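You operate a simulated robot arm through the tools that you are given. There is no shell and no other tool.

Carry out the task below with a simulated robot arm. There is one attempt and no reset: what you move stays moved.

JOB
Test the emergency stop, reset, and jog one picket through on HAND.
Fine: push the stop in and pull it out again; the mode knob goes to HAND before the jog; the other knobs stay. Where these are worked on the way, their far stop is far enough and under half their travel is too little: emergency stop.

The check looks at the end state, three seconds after you hand in, the way a careful person would. Anything else that was tipped, shoved, dropped, spilled or broken makes it a failure.

ROBOT AND FRAMES
A 6-joint arm with a two-finger parallel gripper, fixed in place. Base frame: the origin is at the foot of the arm, x ahead of it, y to its left, z up. Readings come in cm, degrees, newtons and seconds.
With the tool pointing down near the work surface it reaches from about 10 to 82 cm from the base axis. Its first joint turns from -115.0 to 115.0 degrees. Payload 4.2 kg.
Tool frame: the origin (TCP) lies between the finger pads and is the grasp point; the fingertips stand 2.3 cm ahead of it; z points along the fingers, y is the line along which they close. The gripper opens to 9.4 cm. The fingers are 3.8 cm wide and 1 cm thick; the gripper's body (5.4 by 9.6 cm) begins 3.9 cm behind the TCP.
Orientation is that of the tool frame in the base frame, as a unit quaternion [x, y, z, w]. With the fingers straight down and closing along the base's y, the tool's x points along the base's -x, its y along +y and its z along -z.

CONTROLS
- The arm moves only by the tool play_rows. Its argument "targets" is one flat list of numbers, 7 for each row, row after row: the turn, a rotation vector about the tool's x, y, z in degrees, then the shift along the tool's x, y, z in cm, then the gripper command, from -1 (shut) to 1 (fully open), values between in proportion. In form: [wx, wy, wz, x, y, z, hand, wx, wy, wz, x, y, z, hand, ...]. A call has 1 to 20 rows; each row shifts and turns the commanded pose from where the row before left it, along the tool's axes as they then stand. A row lasts 0.2 s, in which the tool goes at most 5 cm and 8.6 degrees; a call with a longer step from one row to the next is refused whole, and so is a gripper value outside its range. Where a pose cannot be reached the arm comes as near as it can. A force on the tool above 90 N (or 10 N above the force at the start of the call, whichever is more), or a blocked arm, ends the call early, and 0.2 s more pass. Each finger travels about 10.8 cm/s and halts on what it meets, pressing with about 41 N; the grip force reading is that of the motor and also rises with nothing between the fingers. The clock runs only during rows and for 0.2 s after the last one: add rows that do not move to give the fingers time. The reply holds the time, the measured pose of the TCP, the force on the tool along the base axes, the opening and the grip force, in the units named above and with some noise, with the torque about the TCP (base axes, N m) and any sound that the robot's microphone picked up, and new pictures: "pictures" is both (left out), scene, wrist or none.
- Cameras (640 x 400 px; columns grow to the right, rows downward): "scene" is fixed at [21.99, 49.94, 142.99]; the picture's right is [-0.89, -0.46, 0.00], its down [-0.19, 0.38, -0.90] and it looks along [0.41, -0.80, -0.43] (base axes); focal length 348 px, centre (320, 200). "wrist" rides on the gripper at [8.6, 1.6, -7.4] in the tool frame; the picture's right is [-0.18, 0.98, 0.00], its down [-0.58, -0.11, -0.81] and it looks along [-0.79, -0.15, 0.59] (tool axes); focal length 243 px, centre (320, 200). There is no depth. A picture from a camera that has moved, and an enlarged one, comes with that camera's place and axes in the base frame and with its lens.
- slide_trunk(by): slides the trunk up (or, below 0, down) by that many cm; the arm rides with it, the base frame stays. It gives what a move gives, with no picture.
- inspect(camera, box): a new picture of the part [left, top, right, bottom] of that camera's present view, enlarged. It takes no simulated time.
- sign_off(): hands the job in; it is judged then, once.

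Places have to be worked out from the pictures, the camera data and where the tool is seen. Open the gripper and draw the arm clear of the work before you hand the job in, unless the task says otherwise.

The tools are called by a JSON object that holds its "method" and its "body". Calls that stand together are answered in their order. play_rows: Moves the arm, as the interface text tells. Its arguments: {"type":"object","properties":{"targets":{"type":"array","items":{"type":"number"}},"pictures":{"type":"string","enum":["both","scene","wrist","none"]}},"required":["targets"]} The other tools are called the same way: slide_trunk (by) slides the trunk up or down; inspect (camera, box) takes an enlarged picture of a part of a camera's view; sign_off () hands the job in.

At the start:

```text
time: 0.0
tool_pos: [53.31, -28.07, 122.38]
orientation: [-0.001, 1.0, 0.0, 0.001]
force: [0.4, -0.5, -0.4]
torque: [0.05, 0.02, -0.02]
width: 9.4
gripper_force: 0.0
trunk travel left (down, up): [-85.0, 14.0]
```

scene: 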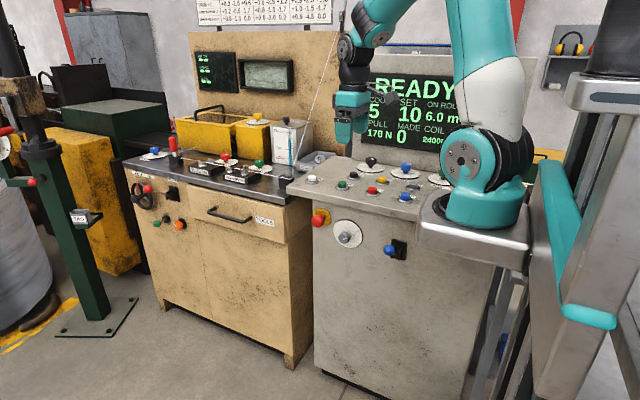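
wrist: 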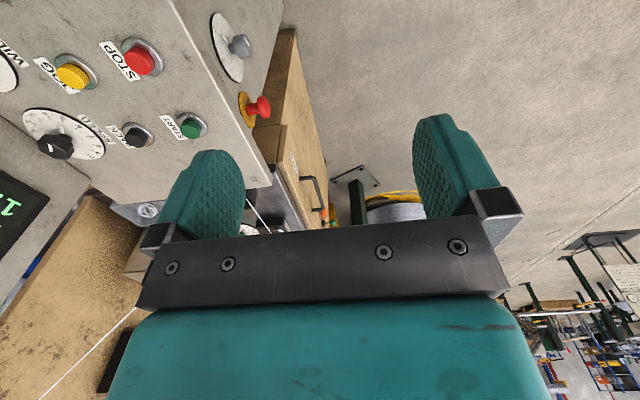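

The scene shows a console with a sloped top and a front face carrying a red mushroom stop and a knob. I'll enlarge both views to read the labels.

{"method": "inspect", "body": {"camera": "scene", "box": [280, 140, 460, 260]}}

{"method": "inspect", "body": {"camera": "scene", "box": [110, 130, 330, 260]}}

{"method": "inspect", "body": {"camera": "wrist", "box": [0, 0, 320, 200]}}

{"method": "inspect", "body": {"camera": "scene", "box": [350, 60, 480, 160]}}

```text
3.33 times, centred on (370, 200) of scene
camera zoom: at [21.99, 49.94, 142.99], right [-0.89, -0.46, 0.0], down [-0.19, 0.38, -0.9], along [0.41, -0.8, -0.43], focal length 1160 px, centre (153, 200)
```

zoom: 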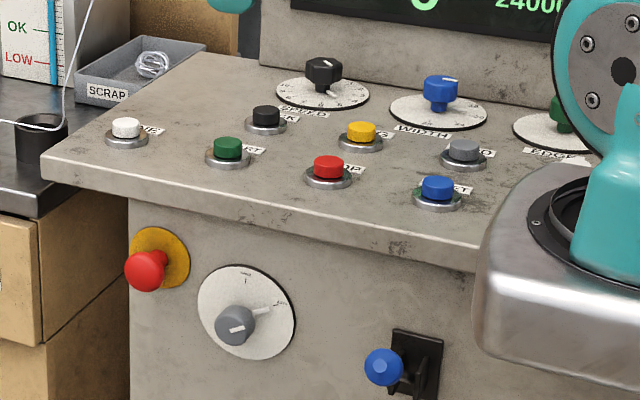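

```text
2.91 times, centred on (220, 195) of scene
camera zoom: at [21.99, 49.94, 142.99], right [-0.89, -0.46, 0.0], down [-0.19, 0.38, -0.9], along [0.41, -0.8, -0.43], focal length 1013 px, centre (611, 214)
```

zoom: 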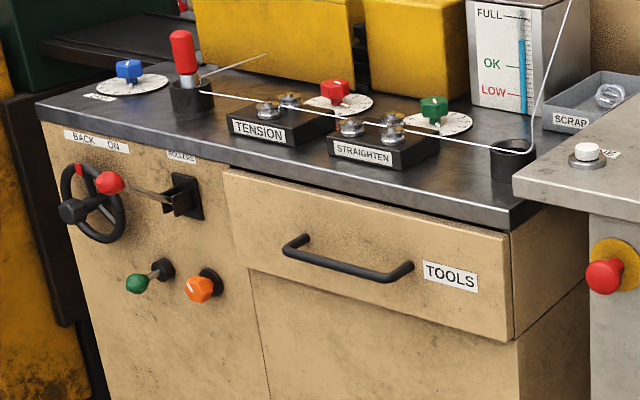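

```text
2.00 times, centred on (160, 100) of wrist
camera zoom: at [44.73, -26.55, 129.86], right [0.18, 0.98, 0.0], down [0.58, -0.11, 0.81], along [0.79, -0.15, -0.59], focal length 485 px, centre (640, 400)
```

zoom: 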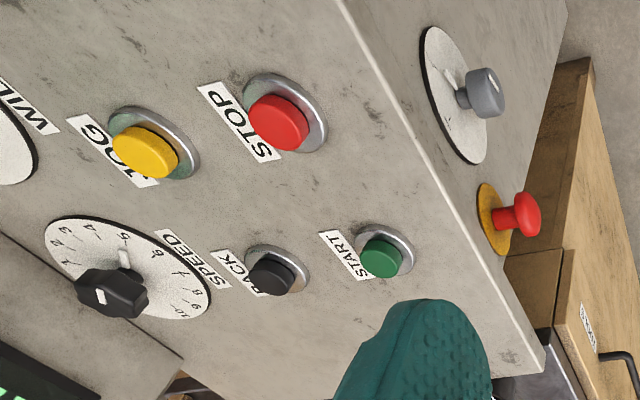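

```text
4.00 times, centred on (415, 110) of scene
camera zoom: at [21.99, 49.94, 142.99], right [-0.89, -0.46, 0.0], down [-0.19, 0.38, -0.9], along [0.41, -0.8, -0.43], focal length 1392 px, centre (-60, 560)
```

zoom: 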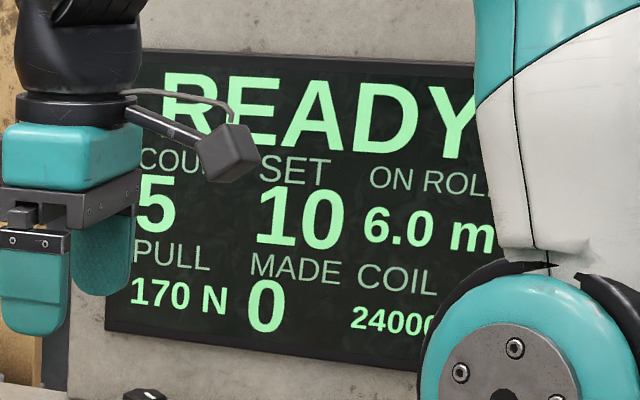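

I have rough triangulations: STOP button at about (55.6,-54.6,94.6), mushroom at (71.5,-45,83.5), grey dial at (61.6,-45.5,79). I'll zoom in further to read the labels.

{"method": "inspect", "body": {"camera": "scene", "box": [310, 200, 374, 250]}}

{"method": "inspect", "body": {"camera": "scene", "box": [300, 150, 380, 205]}}

{"method": "inspect", "body": {"camera": "scene", "box": [370, 150, 450, 205]}}

{"method": "inspect", "body": {"camera": "wrist", "box": [190, 0, 290, 130]}}

{"method": "inspect", "body": {"camera": "scene", "box": [370, 230, 420, 265]}}

{"method": "inspect", "body": {"camera": "scene", "box": [180, 0, 350, 100]}}

```text
8.00 times, centred on (342, 225) of scene
camera zoom: at [21.99, 49.94, 142.99], right [-0.89, -0.46, 0.0], down [-0.19, 0.38, -0.9], along [0.41, -0.8, -0.43], focal length 2785 px, centre (144, 0)
```

zoom: 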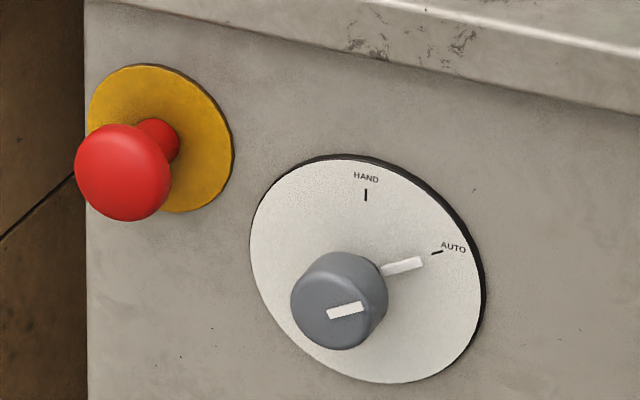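

```text
7.27 times, centred on (340, 178) of scene
camera zoom: at [21.99, 49.94, 142.99], right [-0.89, -0.46, 0.0], down [-0.19, 0.38, -0.9], along [0.41, -0.8, -0.43], focal length 2532 px, centre (174, 364)
```

zoom: 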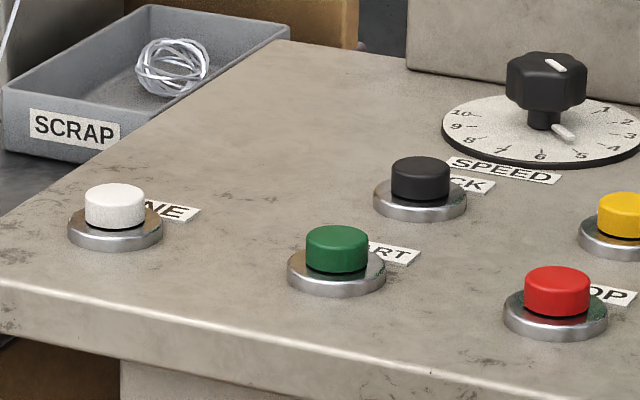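

```text
7.27 times, centred on (410, 178) of scene
camera zoom: at [21.99, 49.94, 142.99], right [-0.89, -0.46, 0.0], down [-0.19, 0.38, -0.9], along [0.41, -0.8, -0.43], focal length 2532 px, centre (-334, 364)
```

zoom: 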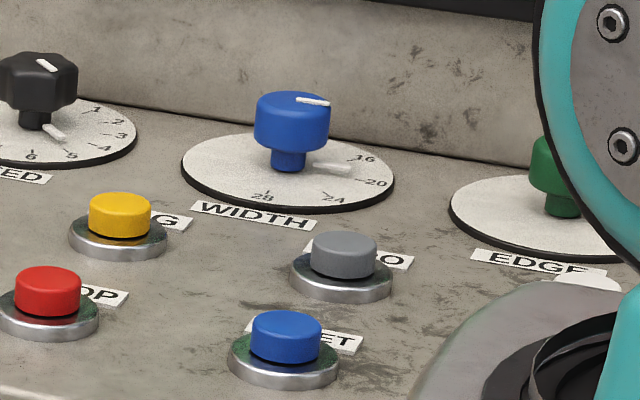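

```text
3.08 times, centred on (240, 65) of wrist
camera zoom: at [44.73, -26.55, 129.86], right [0.18, 0.98, 0.0], down [0.58, -0.11, 0.81], along [0.79, -0.15, -0.59], focal length 746 px, centre (566, 615)
```

zoom: 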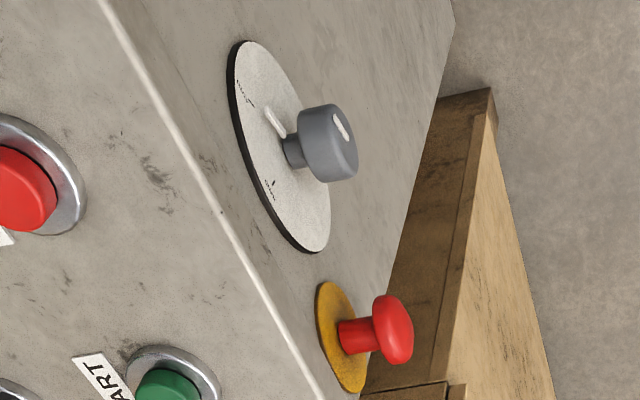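

```text
11.43 times, centred on (395, 248) of scene
camera zoom: at [21.99, 49.94, 142.99], right [-0.89, -0.46, 0.0], down [-0.19, 0.38, -0.9], along [0.41, -0.8, -0.43], focal length 3978 px, centre (-537, -343)
```

zoom: 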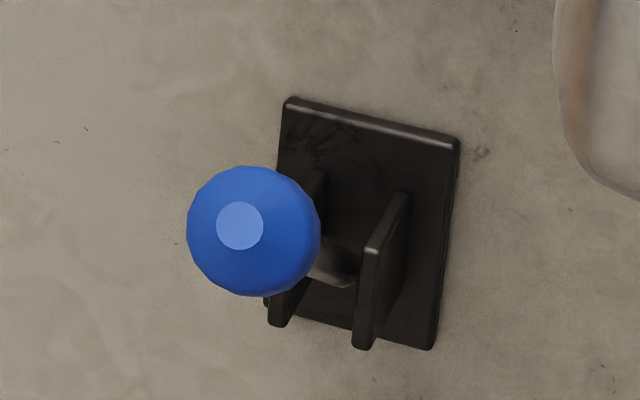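

```text
3.76 times, centred on (265, 50) of scene
camera zoom: at [21.99, 49.94, 142.99], right [-0.89, -0.46, 0.0], down [-0.19, 0.38, -0.9], along [0.41, -0.8, -0.43], focal length 1310 px, centre (527, 765)
```

zoom: 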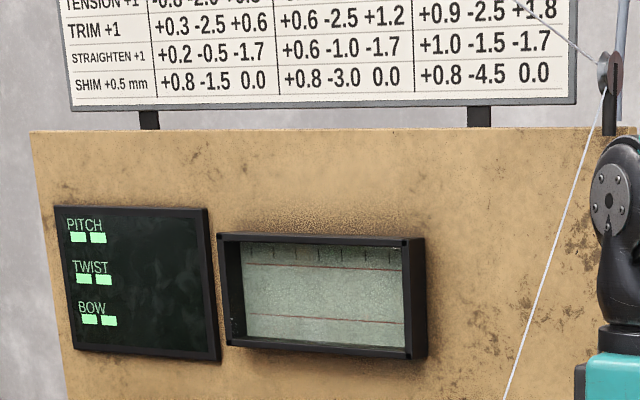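

HAND is at 12 o'clock and AUTO at about 2 o'clock on the grey mode dial. RESET is the blue button and JOG the yellow one. I'll back away in y and tip the tool to point at the console front (-y).

{"method": "play_rows", "body": {"targets": [0, 0, 0, 0, 3, 0, 1, 0, 0, 0, 0, 4, 0, 1, 0, 0, 0, 0, 3, 0, 1, 8.2, 0, 0, 0, 0, 0, 1, 8.2, 0, 0, 0, 0, 0, 1, 8.2, 0, 0, 0, 0, 0, 1, 8.2, 0, 0, 0, 0, 0, 1, 8.2, 0, 0, 0, 0, 0, 1, 8.2, 0, 0, 0, 0, 0, 1, 8.2, 0, 0, 0, 0, 0, 1, 8.2, 0, 0, 0, 0, 0, 1, 8.2, 0, 0, 0, 0, 0, 1, 8.2, 0, 0, 0, 0, 0, 1, 8, 0, 0, 0, 0, 0, 1, 0, 0, 0, 0, 0, 0, 1]}}

```text
time: 3.2
tool_pos: [51.13, -18.48, 121.03]
orientation: [0.0, 0.708, -0.707, 0.001]
force: [0.2, -0.3, -1.2]
torque: [0.05, 0.01, 0.01]
width: 9.38
gripper_force: 0.1
out of reach, approached as far as the arm can: row 14
trunk travel left (down, up): [-85.0, 14.0]
camera wrist: at [42.41, -10.97, 119.31], right [0.18, 0.0, -0.98], down [0.58, 0.81, 0.11], along [0.79, -0.59, 0.15], focal length 243 px, centre (320, 200)
```

scene: 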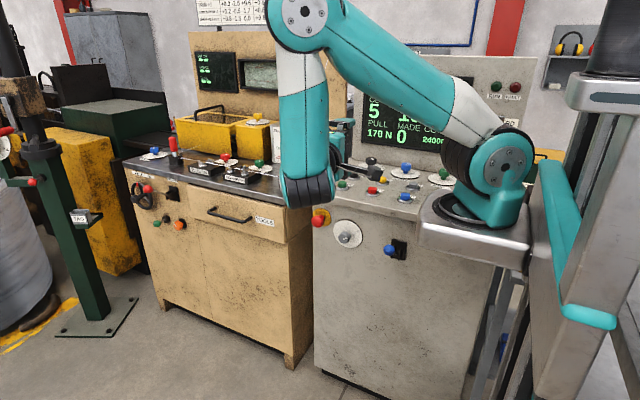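
wrist: 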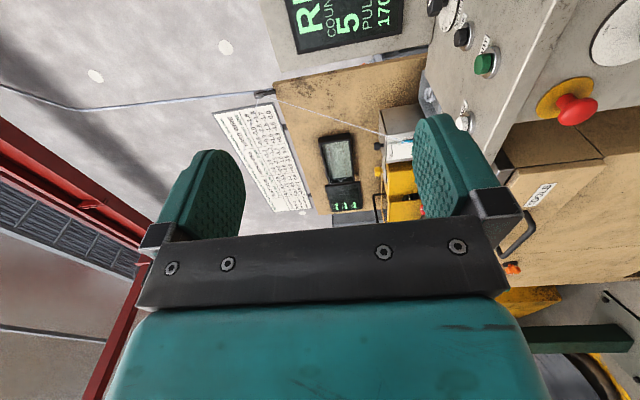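

The final tilt step was slightly short of reach here, but the orientation is now facing the console (-y). I'll move down and outward in x, staying well in front of the console at y about -18.

{"method": "play_rows", "body": {"targets": [0, 0, 0, -1, 4, 0, 1, 0, 0, 0, -1, 4, 0, 1, 0, 0, 0, -1, 4, 0, 1, 0, 0, 0, -1, 4, 0, 1, 0, 0, 0, -1, 4, 0, 1, 0, 0, 0, -1, 4, 0, 1, 0, 0, 0, -1, 4, 0, 1, 0, 0, 0, -1, 4, 0, 1, 0, 0, 0, 0, 0, 0, 1]}}

```text
time: 5.2
tool_pos: [55.11, -18.32, 89.81]
orientation: [-0.001, 0.711, -0.704, 0.001]
force: [-0.9, 0.5, -0.7]
torque: [-0.01, 0.03, 0.0]
width: 9.4
gripper_force: 0.1
out of reach, approached as far as the arm can: row 6, 7, 8
trunk travel left (down, up): [-85.0, 14.0]
camera wrist: at [46.57, -10.96, 88.22], right [0.18, 0.01, -0.98], down [0.58, 0.81, 0.12], along [0.79, -0.59, 0.14], focal length 243 px, centre (320, 200)
```

scene: 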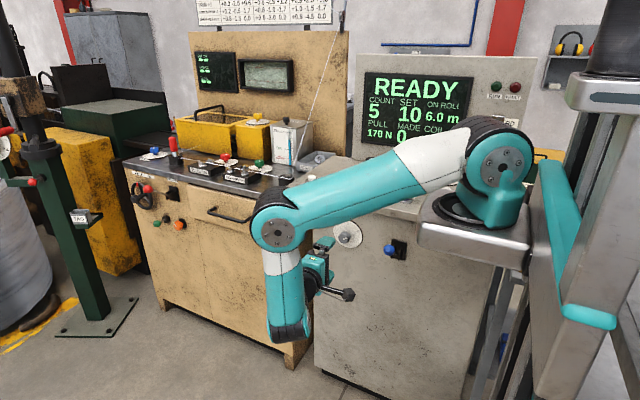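
wrist: 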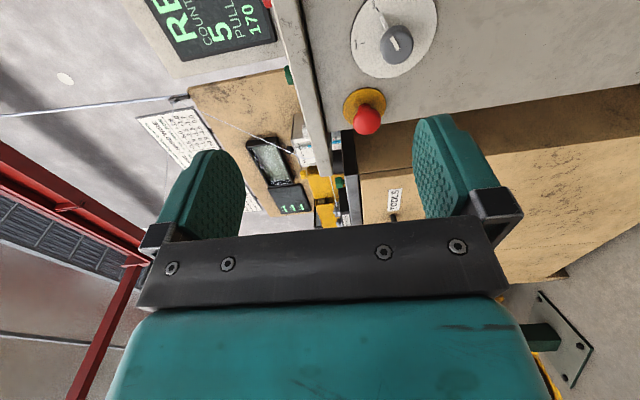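

The wrist is now in front of the console, but the arm is folded and can't get further out in x from this trunk height. The bracket at roughly x 23, y 0 is well clear of the console, so I'll slide the trunk down to suit work at z of about 83.

{"method": "slide_trunk", "body": {"by": -25}}

```text
time: 7.8
tool_pos: [55.15, -18.43, 64.9]
orientation: [0.0, 0.711, -0.703, 0.0]
force: [0.5, 0.4, 0.2]
torque: [0.02, 0.01, 0.02]
width: 9.42
gripper_force: 0.0
trunk travel left (down, up): [-60.0, 39.0]
```

Trunk is down 25 cm with no contact. Now I raise the tool by about 18 cm and move it out in x toward the area in front of the dial and stop.

{"method": "play_rows", "body": {"targets": [0, 0, 0, -1, -4, 0, 1, 0, 0, 0, -1, -4, 0, 1, 0, 0, 0, -1, -4, 0, 1, 0, 0, 0, -1, -4, 0, 1, 0, 0, 0, -1, -2, 0, 1, 0, 0, 0, 0, 0, 0, 1]}}

```text
time: 9.2
tool_pos: [56.5, -18.65, 82.41]
orientation: [-0.001, 0.713, -0.702, 0.0]
force: [-0.5, 0.0, 0.5]
torque: [0.03, -0.01, 0.02]
width: 9.39
gripper_force: 0.0
out of reach, approached as far as the arm can: row 3, 4, 5
trunk travel left (down, up): [-60.0, 39.0]
camera wrist: at [47.79, -11.15, 80.83], right [0.18, 0.01, -0.98], down [0.58, 0.81, 0.12], along [0.79, -0.59, 0.14], focal length 243 px, centre (320, 200)
```

scene: 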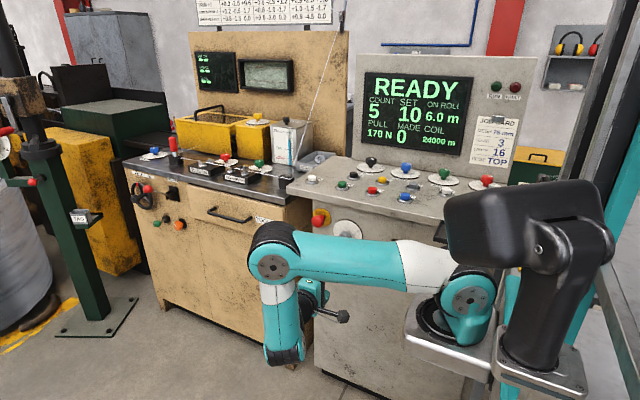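
wrist: 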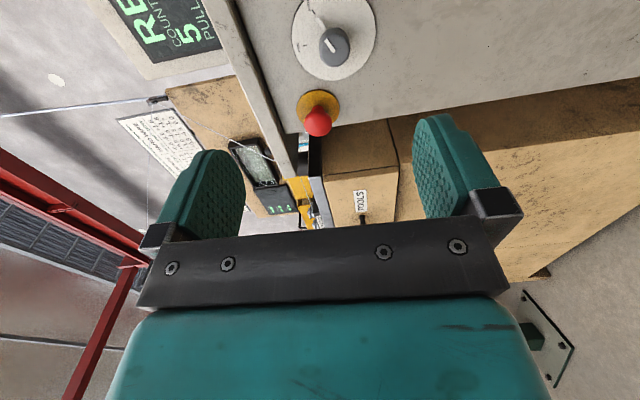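

The x-limit looks like a wrist-singularity effect (tool perpendicular to the arm's plane). Moving toward the console turns the base joint and should free it, so I'll go to y of about -32, still about 10 cm short of the knobs.

{"method": "play_rows", "body": {"targets": [0, 0, 0, 0, 0, 3.5, 1, 0, 0, 0, 0, 0, 3.5, 1, 0, 0, 0, 0, 0, 3.5, 1, 0, 0, 0, 0, 0, 3, 1, 0, 0, 0, 0, 0, 0, 1]}}

```text
time: 10.4
tool_pos: [52.56, -28.78, 81.6]
orientation: [0.001, 0.715, -0.699, -0.001]
force: [-0.5, -0.3, -0.2]
torque: [-0.01, -0.02, -0.02]
width: 9.42
gripper_force: 0.1
out of reach, approached as far as the arm can: row 1, 2, 3, 4
trunk travel left (down, up): [-60.0, 39.0]
camera wrist: at [43.92, -21.27, 80.13], right [0.18, 0.02, -0.98], down [0.58, 0.8, 0.13], along [0.79, -0.6, 0.13], focal length 243 px, centre (320, 200)
```

scene: 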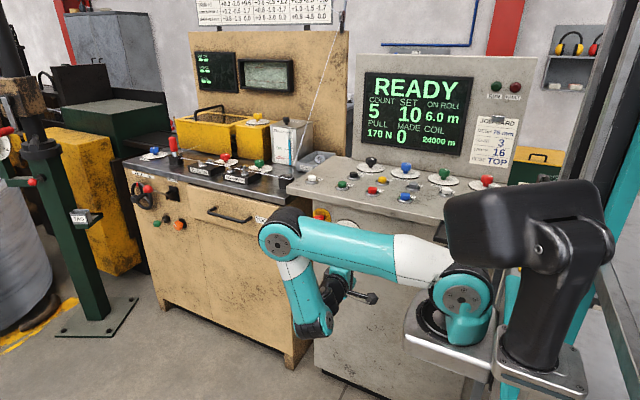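
wrist: 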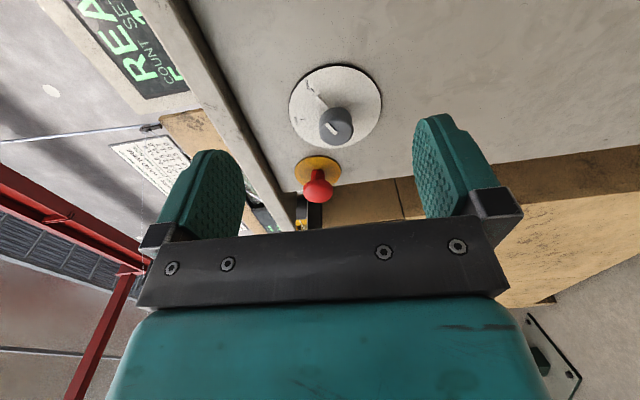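

The arm is stuck in a wrist-flip branch: as the arm plane swings through the tool's perpendicular, the wrist would have to flip. I'll back off, return to tool-down, and yaw 34° before tilting again so it comes up in the better branch.

{"method": "play_rows", "body": {"targets": [0, 0, 0, 0, 0, -4, 1, 0, 0, 0, 0, 0, -4, 1, 0, 0, 0, 0, 0, -3, 1, -8.2, 0, 0, 0, 0, 0, 1, -8.2, 0, 0, 0, 0, 0, 1, -8.2, 0, 0, 0, 0, 0, 1, -8.2, 0, 0, 0, 0, 0, 1, -8.2, 0, 0, 0, 0, 0, 1, -8.2, 0, 0, 0, 0, 0, 1, -8.2, 0, 0, 0, 0, 0, 1, -8.2, 0, 0, 0, 0, 0, 1, -8.2, 0, 0, 0, 0, 0, 1, -8.2, 0, 0, 0, 0, 0, 1, -8, 0, 0, 0, 0, 0, 1, 0, 0, 0, 0, 0, 0, 1]}}

```text
time: 13.6
tool_pos: [52.55, -17.56, 81.8]
orientation: [-0.001, 1.0, 0.006, 0.0]
force: [0.2, 0.2, 0.5]
torque: [0.02, 0.03, -0.01]
width: 9.39
gripper_force: 0.1
trunk travel left (down, up): [-60.0, 39.0]
camera wrist: at [43.88, -16.1, 89.27], right [0.18, 0.98, 0.01], down [0.58, -0.12, 0.81], along [0.79, -0.14, -0.59], focal length 243 px, centre (320, 200)
```

scene: 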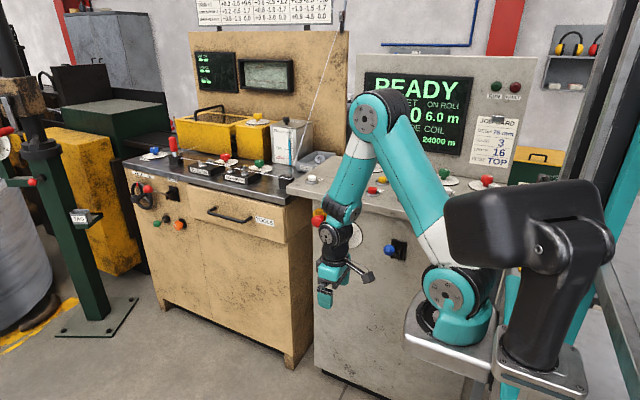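
wrist: 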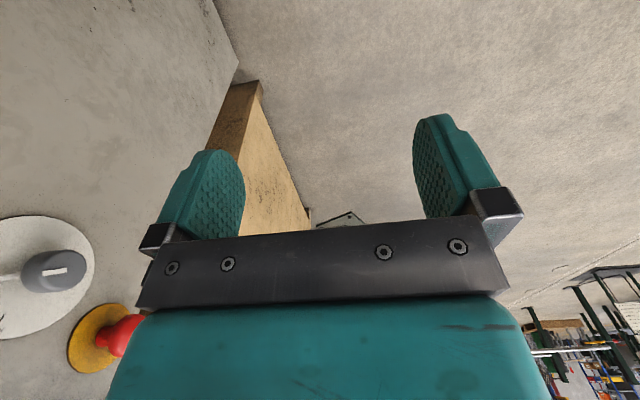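

Back in tool-down with a clean elbow-up posture. Now I yaw 34° and tilt up so the tool points toward (+x,-y).

{"method": "play_rows", "body": {"targets": [0, 0, -8.5, 0, 0, 0, 1, 0, 0, -8.5, 0, 0, 0, 1, 0, 0, -8.5, 0, 0, 0, 1, 0, 0, -8.5, 0, 0, 0, 1, 8.2, 0, 0, 0, 0, 0, 1, 8.2, 0, 0, 0, 0, 0, 1, 8.2, 0, 0, 0, 0, 0, 1, 8.2, 0, 0, 0, 0, 0, 1, 8.2, 0, 0, 0, 0, 0, 1, 8.2, 0, 0, 0, 0, 0, 1, 8.2, 0, 0, 0, 0, 0, 1, 8.2, 0, 0, 0, 0, 0, 1, 8.2, 0, 0, 0, 0, 0, 1, 8.2, 0, 0, 0, 0, 0, 1, 8, 0, 0, 0, 0, 0, 1, 0, 0, 0, 0, 0, 0, 1]}}

```text
time: 17.0
tool_pos: [53.66, -15.76, 81.3]
orientation: [-0.204, 0.68, -0.673, 0.207]
force: [-0.3, 0.0, 0.4]
torque: [0.02, 0.02, 0.03]
width: 9.39
gripper_force: 0.0
out of reach, approached as far as the arm can: row 7, 8, 9, 10, 15
trunk travel left (down, up): [-60.0, 39.0]
camera wrist: at [42.49, -14.36, 79.64], right [0.15, 0.11, -0.98], down [0.03, 0.99, 0.12], along [0.99, -0.05, 0.15], focal length 243 px, centre (320, 200)
```

scene: 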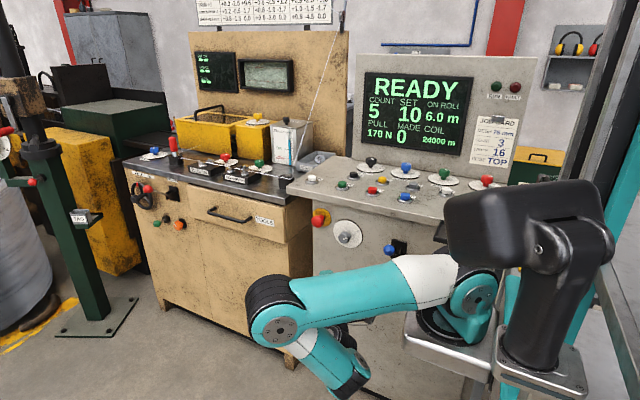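
wrist: 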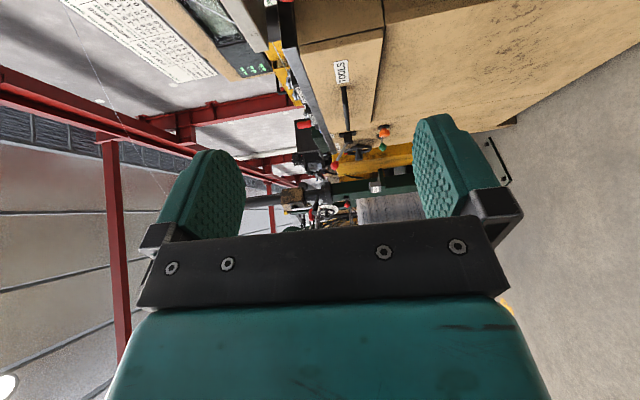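

From these poses the wrist behaves like a spherical wrist with its centre about 23 cm behind the TCP and a pitch limit near 90°. That needs the forearm reaching outward toward the console. I'll return to tool-down, undo the yaw and shift out to about (66,-30,84) before tilting.

{"method": "play_rows", "body": {"targets": [-8.2, 0, 0, 0, 0, 0, 1, -8.2, 0, 0, 0, 0, 0, 1, -8.2, 0, 0, 0, 0, 0, 1, -8.2, 0, 0, 0, 0, 0, 1, -8.2, 0, 0, 0, 0, 0, 1, -8.2, 0, 0, 0, 0, 0, 1, -8.2, 0, 0, 0, 0, 0, 1, -8.2, 0, 0, 0, 0, 0, 1, -8.2, 0, 0, 0, 0, 0, 1, -8.2, 0, 0, 0, 0, 0, 1, -7.5, 0, 0, 0, 0, 0, 1, 0, 0, 8.5, 0, 0, 0, 1, 0, 0, 8.5, 0, 0, 0, 1, 0, 0, 8.5, 0, 0, 0, 1, 0, 0, 8.5, 0, 0, 0, 1, 0, 0, 0, -4, -4, 0, 1, 0, 0, 0, -4, -4, 0, 1, 0, 0, 0, -4, -3, -1, 1, 0, 0, 0, 0, 0, 0, 1]}}

```text
refused: row 16 steps farther than a row can; nothing moved
```

That step was over 5 cm per row, so I'll split it smaller.

{"method": "play_rows", "body": {"targets": [-8.2, 0, 0, 0, 0, 0, 1, -8.2, 0, 0, 0, 0, 0, 1, -8.2, 0, 0, 0, 0, 0, 1, -8.2, 0, 0, 0, 0, 0, 1, -8.2, 0, 0, 0, 0, 0, 1, -8.2, 0, 0, 0, 0, 0, 1, -8.2, 0, 0, 0, 0, 0, 1, -8.2, 0, 0, 0, 0, 0, 1, -8.2, 0, 0, 0, 0, 0, 1, -8.2, 0, 0, 0, 0, 0, 1, -7.5, 0, 0, 0, 0, 0, 1, 0, 0, 8.5, 0, 0, 0, 1, 0, 0, 8.5, 0, 0, 0, 1, 0, 0, 8.5, 0, 0, 0, 1, 0, 0, 8.5, 0, 0, 0, 1, 0, 0, 0, -3.2, -3.2, 0, 1, 0, 0, 0, -3.2, -3.2, 0, 1, 0, 0, 0, -3.2, -3.2, 0, 1, 0, 0, 0, -3.2, -3.2, 0, 1, 0, 0, 0, 0, 0, 0, 1]}}

```text
time: 21.2
tool_pos: [67.83, -28.18, 80.59]
orientation: [0.0, 1.0, 0.002, 0.003]
force: [-1.0, -0.5, -0.5]
torque: [0.0, 0.03, 0.0]
width: 9.4
gripper_force: 0.0
out of reach, approached as far as the arm can: row 3, 4
trunk travel left (down, up): [-60.0, 39.0]
camera wrist: at [59.11, -26.72, 88.09], right [0.18, 0.98, 0.0], down [0.58, -0.11, 0.81], along [0.8, -0.15, -0.59], focal length 243 px, centre (320, 200)
```

scene: 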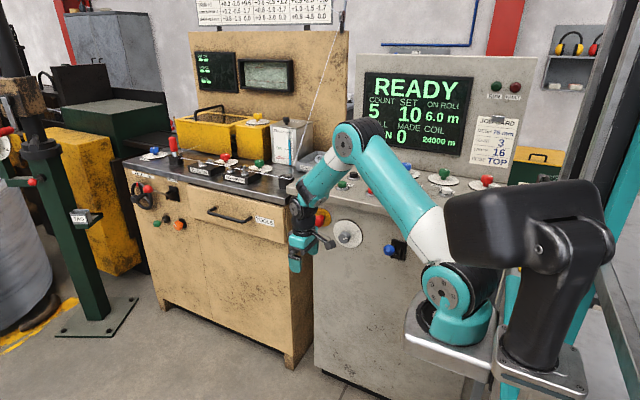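
wrist: 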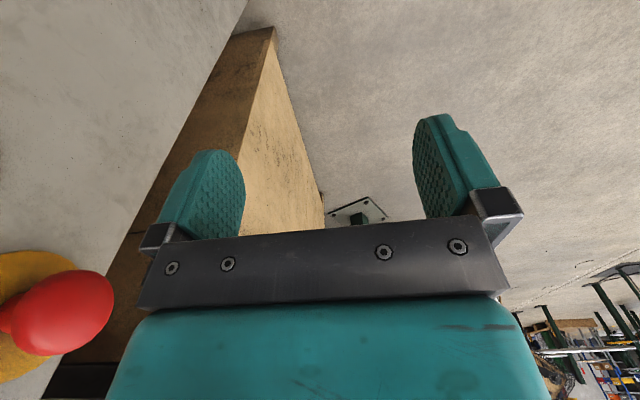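

Good extended posture now. I'll tilt to horizontal here while easing toward y of about -36 so the forearm stays reaching toward the console, and narrow the opening a bit.

{"method": "play_rows", "body": {"targets": [8.2, 0, 0, 0, 0, 0, 0.4, 8.2, 0, 0, 0, 0, 0, 0.4, 8.2, 0, 0, 0, 0, 0, 0.4, 8.2, 0, 0, 0, -0.84, 0.54, 0.4, 8.2, 0, 0, 0, -0.75, 0.66, 0.4, 8.2, 0, 0, 0, -0.66, 0.75, 0.4, 8.2, 0, 0, 0, -0.54, 0.84, 0.4, 8.2, 0, 0, 0, -0.41, 0.91, 0.4, 8.2, 0, 0, 0, -0.28, 0.96, 0.4, 8.2, 0, 0, 0, -0.14, 0.99, 0.4, 8, 0, 0, 0, 0, 1, 0.4, 0, 0, 0, 0, 0, 0, 0.4]}}

```text
time: 23.8
tool_pos: [67.84, -36.55, 79.61]
orientation: [-0.001, 0.742, -0.67, 0.005]
force: [-0.1, -0.8, 0.0]
torque: [-0.01, -0.01, 0.02]
width: 6.6
gripper_force: 0.1
out of reach, approached as far as the arm can: row 11
trunk travel left (down, up): [-60.0, 39.0]
camera wrist: at [59.16, -29.04, 78.78], right [0.19, 0.1, -0.98], down [0.57, 0.8, 0.19], along [0.8, -0.6, 0.09], focal length 243 px, centre (320, 200)
```

scene: 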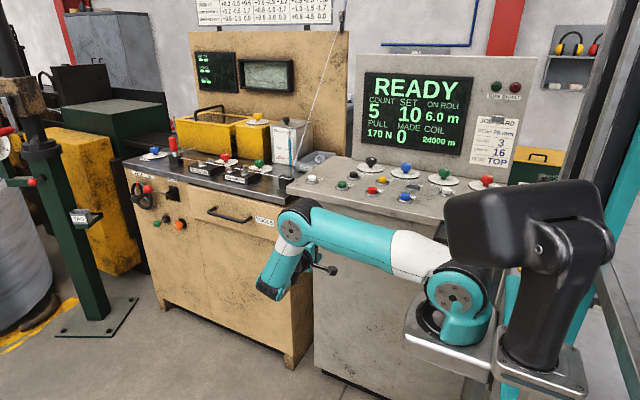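
wrist: 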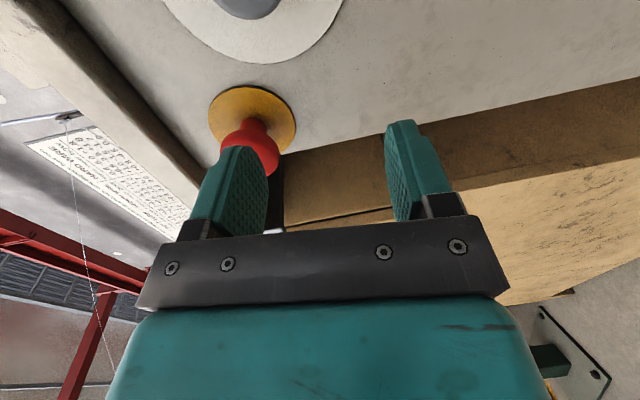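

The tilt is 6° short (wrist limit). Lowering the trunk another 12 cm will flatten the forearm and free the wrist.

{"method": "slide_trunk", "body": {"by": -12}}

{"method": "play_rows", "body": {"targets": [0, 0, 0, 0, -4, 0, 0.2, 0, 0, 0, -1, -4, 0, 0.2, 0, 0, 0, -1, -4, 0, 0.2, 2, 0, 0, -1, -4, 0, 0.2, 3.8, 0, 0, 0, 0, 0, 0.2, 0, 0, 0, 0, 0, 0, 0.2]}}

```text
time: 25.3
tool_pos: [67.88, -36.57, 67.67]
orientation: [-0.001, 0.743, -0.669, 0.005]
force: [0.5, -0.7, 0.1]
torque: [-0.02, 0.03, -0.01]
width: 6.58
gripper_force: 0.0
trunk travel left (down, up): [-48.0, 51.0]
```

```text
time: 26.7
tool_pos: [70.74, -38.49, 83.37]
orientation: [-0.003, 0.735, -0.678, 0.008]
force: [0.1, -0.3, 0.3]
torque: [0.0, 0.0, 0.01]
width: 5.65
gripper_force: 0.0
out of reach, approached as far as the arm can: row 5
trunk travel left (down, up): [-48.0, 51.0]
camera wrist: at [61.94, -30.98, 82.32], right [0.19, 0.08, -0.98], down [0.57, 0.8, 0.18], along [0.8, -0.59, 0.11], focal length 243 px, centre (320, 200)
```

scene: 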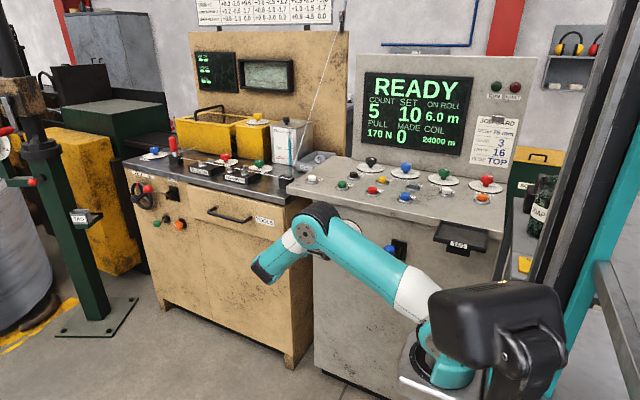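
wrist: 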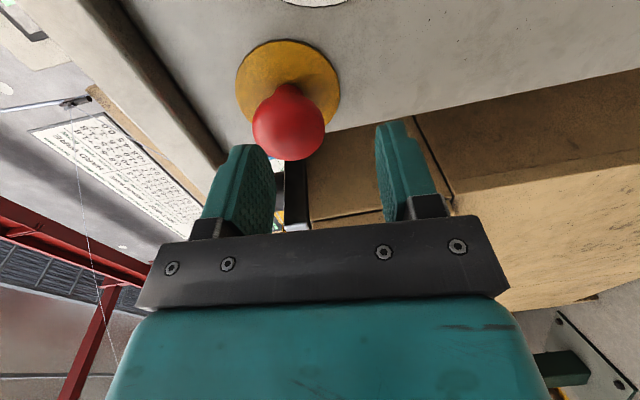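

The tool is 4.6° from horizontal, which is good enough. In the tool frame the mushroom is at about (-0.9,-2.3,+6.5), so I'll centre on it and look again.

{"method": "play_rows", "body": {"targets": [0, 0, 0, -0.5, -1.2, 0.5, 0.2, 0, 0, 0, -0.4, -1.1, 0.5, 0.2, 0, 0, 0, 0, 0, 0, 0.2]}}

```text
time: 27.5
tool_pos: [71.62, -39.41, 85.83]
orientation: [-0.003, 0.735, -0.678, 0.007]
force: [0.2, 0.4, -0.1]
torque: [0.0, -0.01, 0.0]
width: 5.65
gripper_force: 0.0
trunk travel left (down, up): [-48.0, 51.0]
camera wrist: at [62.92, -31.91, 84.71], right [0.19, 0.08, -0.98], down [0.57, 0.8, 0.18], along [0.8, -0.59, 0.11], focal length 243 px, centre (320, 200)
```

scene: 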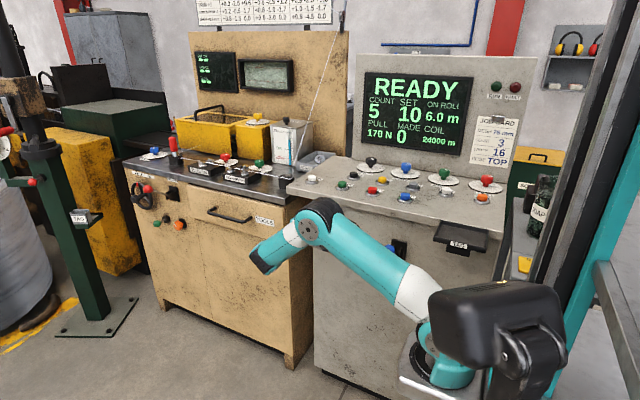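
wrist: 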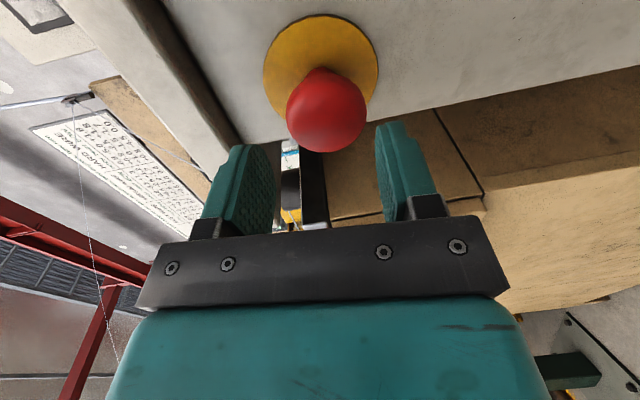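

Triangulating the two views puts the head at about (0.7,0.4,4.7) in the tool frame. I'll centre, close the fingers, and push the head in with the closed fingertips in small steps.

{"method": "play_rows", "body": {"targets": [0, 0, 0, 0.6, 0.4, 0, -1, 0, 0, 0, 0, 0, 0, -1, 0, 0, 0, 0, 0, 0, -1, 0, 0, 0, 0, 0, 0.5, -1, 0, 0, 0, 0, 0, 0.5, -1, 0, 0, 0, 0, 0, 0, -1]}}

```text
time: 28.9
tool_pos: [71.08, -40.42, 85.38]
orientation: [-0.004, 0.734, -0.679, 0.007]
force: [0.3, 0.1, 0.1]
torque: [0.02, 0.02, 0.01]
width: 0.0
gripper_force: 41.0
trunk travel left (down, up): [-48.0, 51.0]
camera wrist: at [62.35, -32.9, 84.35], right [0.19, 0.08, -0.98], down [0.57, 0.8, 0.18], along [0.8, -0.59, 0.11], focal length 243 px, centre (320, 200)
```

scene: 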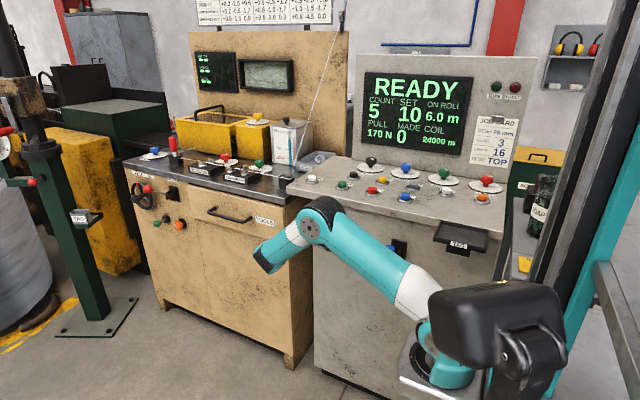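
wrist: 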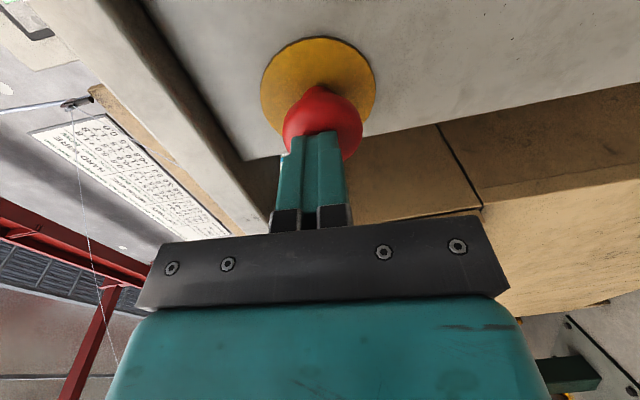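

The closed fingertips are centred in front of the red head with no contact yet. I'll push forward in 0.4 cm steps.

{"method": "play_rows", "body": {"targets": [0, 0, 0, 0, 0, 0.4, -1, 0, 0, 0, 0, 0, 0.4, -1, 0, 0, 0, 0, 0, 0.4, -1, 0, 0, 0, 0, 0, 0.4, -1, 0, 0, 0, 0, 0, 0, -1]}}

```text
time: 29.8
tool_pos: [71.0, -40.92, 85.43]
orientation: [-0.004, 0.734, -0.679, 0.006]
force: [-16.7, 72.9, 4.9]
torque: [-0.49, -0.1, -1.56]
width: 0.0
gripper_force: 41.5
trunk travel left (down, up): [-48.0, 51.0]
stopped in row 4: the force on the tool passed its limit at 101 N (the readings are from after the stop); the commanded pose is now the measured one
camera wrist: at [62.4, -33.43, 84.32], right [0.18, 0.08, -0.98], down [0.57, 0.8, 0.17], along [0.8, -0.59, 0.1], focal length 243 px, centre (320, 200)
```

scene: 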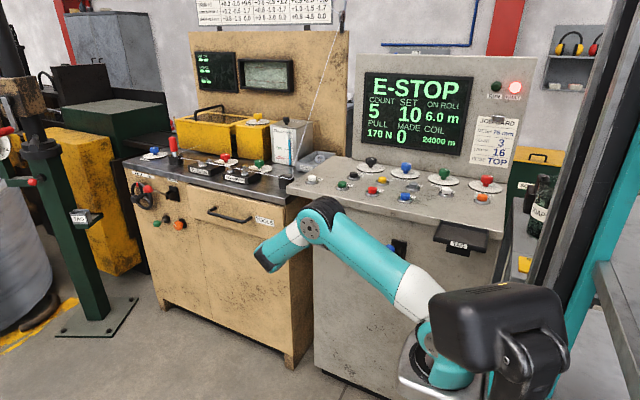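
wrist: 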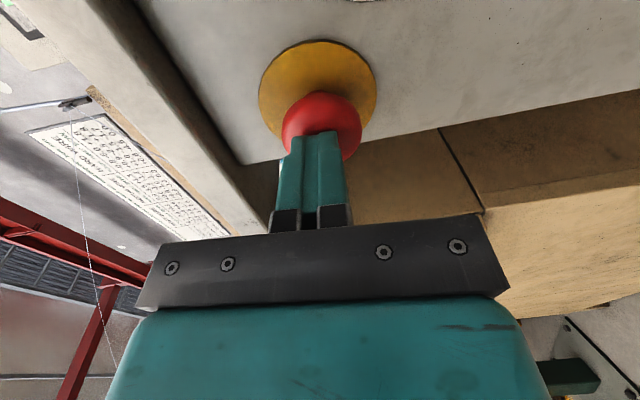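

The display reads E-STOP and the head hit its far stop. I'll back off 2.5 cm, open, go forward around the head and grip it.

{"method": "play_rows", "body": {"targets": [0, 0, 0, 0, 0, -1.2, -1, 0, 0, 0, 0, 0, -1.3, -1, 0, 0, 0, 0, 0, 0, 0.35, 0, 0, 0, 0, 0, 0, 0.35, 0, 0, 0, 0, 0, 0, 0.35, 0, 0, 0, 0, 0, 1.4, 0.35, 0, 0, 0, 0, 0, 1.4, 0.35, 0, 0, 0, 0, 0, 1.4, 0.35, 0, 0, 0, 0, 0, 0, 0.35]}}

```text
time: 31.8
tool_pos: [71.0, -43.2, 84.92]
orientation: [-0.003, 0.735, -0.678, 0.004]
force: [-0.2, -0.1, 1.1]
torque: [-0.02, -0.01, 0.04]
width: 6.33
gripper_force: 0.1
trunk travel left (down, up): [-48.0, 51.0]
camera wrist: at [62.24, -35.73, 83.98], right [0.18, 0.08, -0.98], down [0.57, 0.8, 0.17], along [0.8, -0.59, 0.1], focal length 243 px, centre (320, 200)
```

scene: 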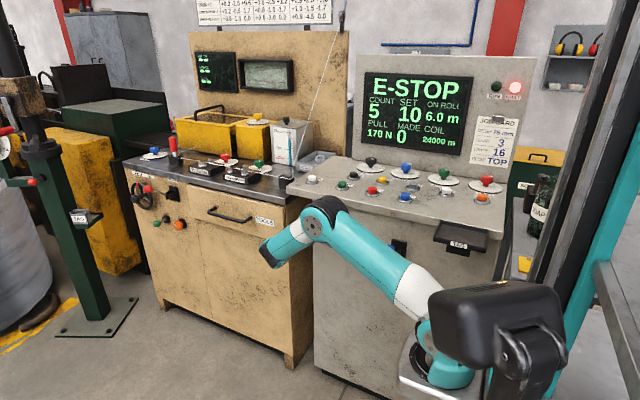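
wrist: 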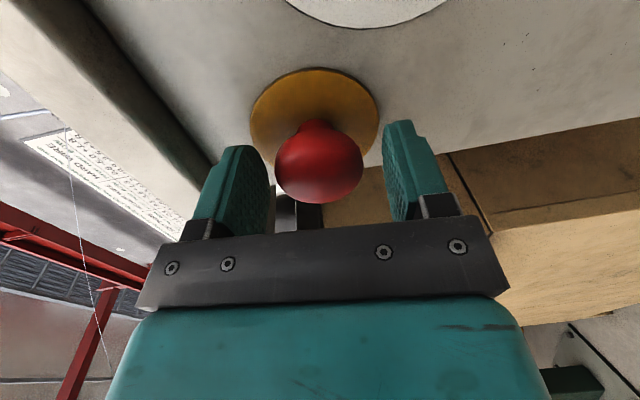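

The head sits between the pads. Closing on it.

{"method": "play_rows", "body": {"targets": [0, 0, 0, 0, 0, 0, -1, 0, 0, 0, 0, 0, 0, -1, 0, 0, 0, 0, 0, 0, -1]}}

```text
time: 32.6
tool_pos: [70.89, -43.15, 85.02]
orientation: [-0.003, 0.734, -0.679, 0.004]
force: [1.2, -0.8, 3.6]
torque: [-0.79, 0.06, 0.03]
width: 4.32
gripper_force: 44.8
trunk travel left (down, up): [-48.0, 51.0]
camera wrist: at [62.24, -35.73, 84.0], right [0.19, 0.08, -0.98], down [0.57, 0.8, 0.17], along [0.8, -0.59, 0.1], focal length 243 px, centre (320, 200)
```

scene: 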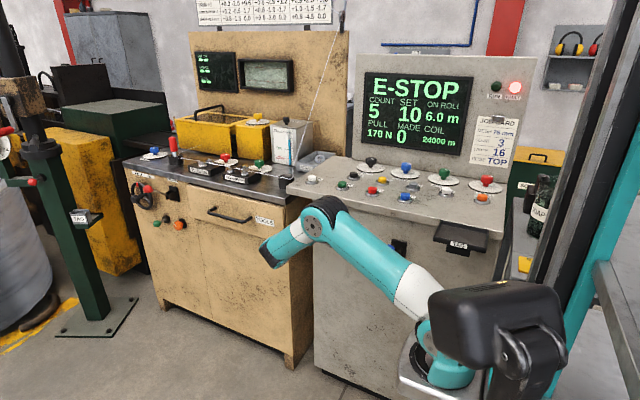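
wrist: 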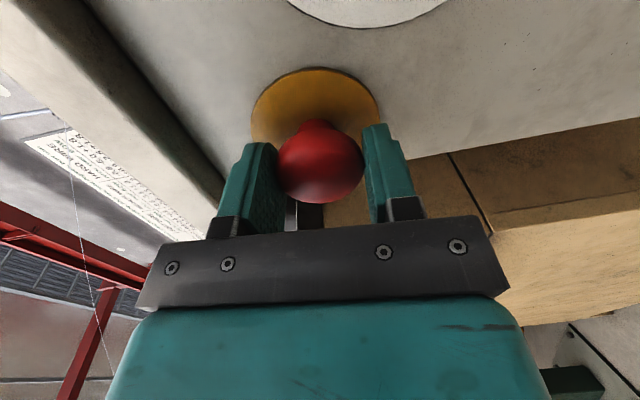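

Gripped at 4.3 cm width. Now I pull straight out in small steps.

{"method": "play_rows", "body": {"targets": [0, 0, 0, 0, 0, -0.3, -1, 0, 0, 0, 0, 0, -0.3, -1, 0, 0, 0, 0, 0, -0.3, -1, 0, 0, 0, 0, 0, -0.3, -1, 0, 0, 0, 0, 0, 0, -1]}}

```text
time: 33.8
tool_pos: [70.86, -42.25, 85.04]
orientation: [-0.002, 0.735, -0.678, 0.003]
force: [7.0, -41.3, -3.5]
torque: [-0.75, -0.02, -0.03]
width: 4.44
gripper_force: 44.8
trunk travel left (down, up): [-48.0, 51.0]
camera wrist: at [62.23, -34.71, 84.04], right [0.19, 0.08, -0.98], down [0.57, 0.8, 0.18], along [0.8, -0.6, 0.1], focal length 243 px, centre (320, 200)
```

scene: 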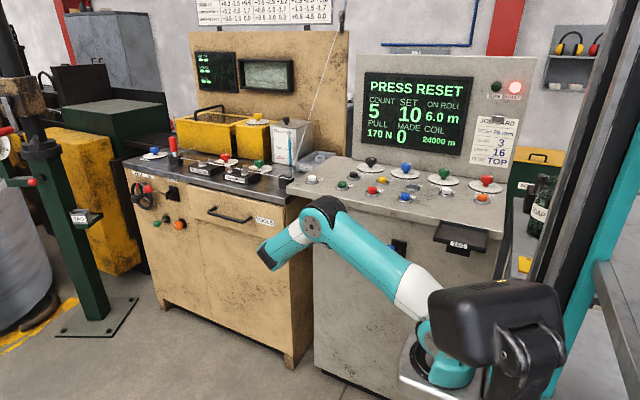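
wrist: 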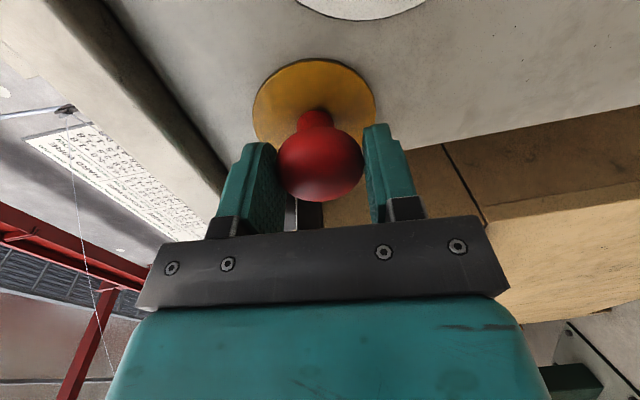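

Display says PRESS RESET, so the stop is out again. I'll open, back off, and move in front of the grey mode knob while the tool is at this attitude.

{"method": "play_rows", "body": {"targets": [0, 0, 0, 0, 0, 0, 0.4, 0, 0, 0, 0, 0, 0, 0.4, 0, 0, 0, 0, 0, 0, 0.4, 0, 0, 0, 0, 0, -2, 0.4, 0, 0, 0, 0, 0, -2.5, 0.4, 0, 0, 0, 3.3, 1.3, 0, 0.2, 0, 0, 0, 3.3, 1.3, 0, 0.2, 0, 0, 0, 3.2, 1.3, 0, 0.2, 0, 0, 0, 0, 0, 0, 0.2]}}

```text
time: 35.8
tool_pos: [61.56, -38.08, 81.67]
orientation: [-0.004, 0.74, -0.673, 0.006]
force: [0.4, 0.4, 0.3]
torque: [0.01, 0.01, -0.01]
width: 5.61
gripper_force: 0.0
out of reach, approached as far as the arm can: row 7, 8
trunk travel left (down, up): [-48.0, 51.0]
camera wrist: at [52.76, -30.69, 80.71], right [0.19, 0.09, -0.98], down [0.57, 0.8, 0.19], along [0.8, -0.59, 0.09], focal length 243 px, centre (320, 200)
```

scene: 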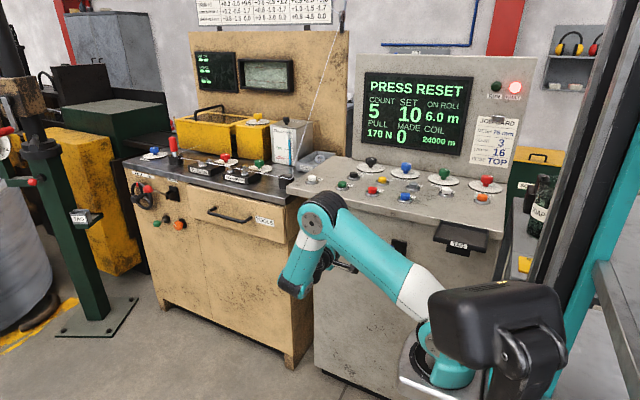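
wrist: 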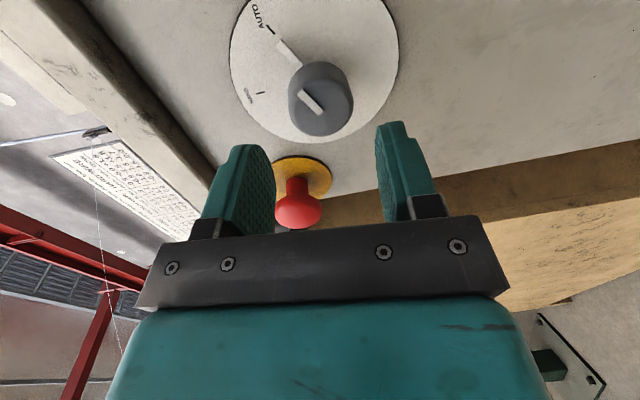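

The knob is centred at about 7 cm ahead of the TCP, pointer at AUTO. I'll advance 5 cm and check.

{"method": "play_rows", "body": {"targets": [0, 0, 0, 0, 0, 2, 0.2, 0, 0, 0, 0, 0, 1.5, 0.2, 0, 0, 0, 0, 0, 1.5, 0.2, 0, 0, 0, 0, 0, 0, 0.2]}}

```text
time: 36.8
tool_pos: [61.53, -43.15, 81.35]
orientation: [-0.004, 0.735, -0.678, 0.005]
force: [0.3, 0.5, 0.9]
torque: [-0.02, -0.01, 0.02]
width: 5.67
gripper_force: 0.1
trunk travel left (down, up): [-48.0, 51.0]
camera wrist: at [52.75, -35.69, 80.31], right [0.19, 0.08, -0.98], down [0.57, 0.8, 0.17], along [0.8, -0.59, 0.1], focal length 243 px, centre (320, 200)
```

scene: 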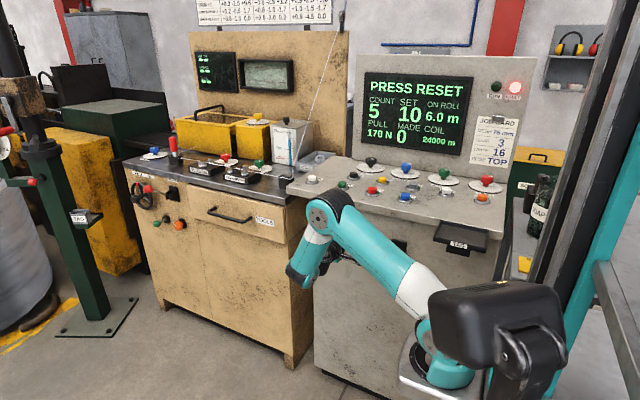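
wrist: 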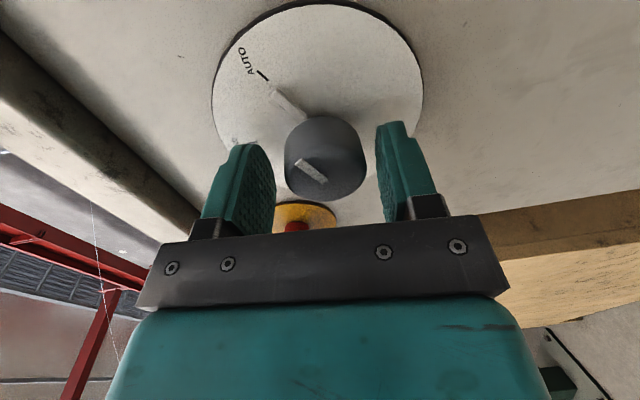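

Knob centre is about (0.4,0.3,1.4) in the tool frame. I'll trim the centring and close on it.

{"method": "play_rows", "body": {"targets": [0, 0, 0, 0.4, 0.25, 0.4, 0.2, 0, 0, 0, 0, 0, 0, -1, 0, 0, 0, 0, 0, 0, -1, 0, 0, 0, 0, 0, 0, -1]}}

```text
time: 37.8
tool_pos: [61.06, -43.48, 81.03]
orientation: [-0.004, 0.734, -0.679, 0.005]
force: [-0.1, -0.7, -2.3]
torque: [-0.83, 0.14, 0.22]
width: 3.8
gripper_force: 45.2
trunk travel left (down, up): [-48.0, 51.0]
camera wrist: at [52.33, -36.02, 80.03], right [0.18, 0.08, -0.98], down [0.57, 0.8, 0.17], along [0.8, -0.59, 0.1], focal length 243 px, centre (320, 200)
```

scene: 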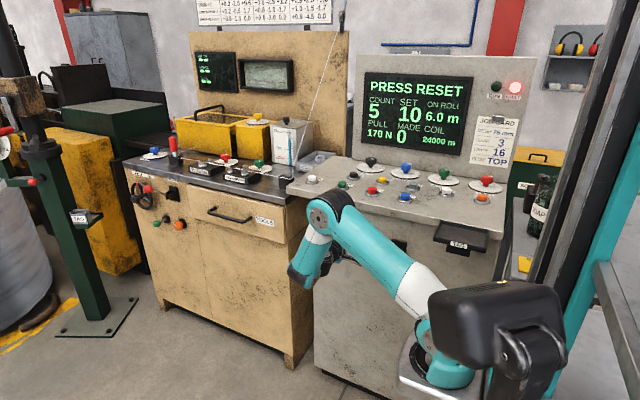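
wrist: 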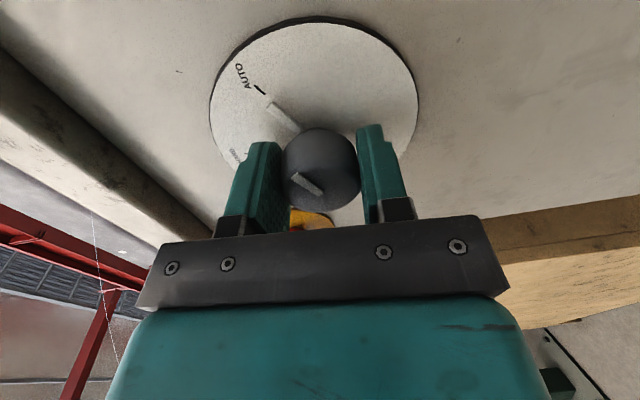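

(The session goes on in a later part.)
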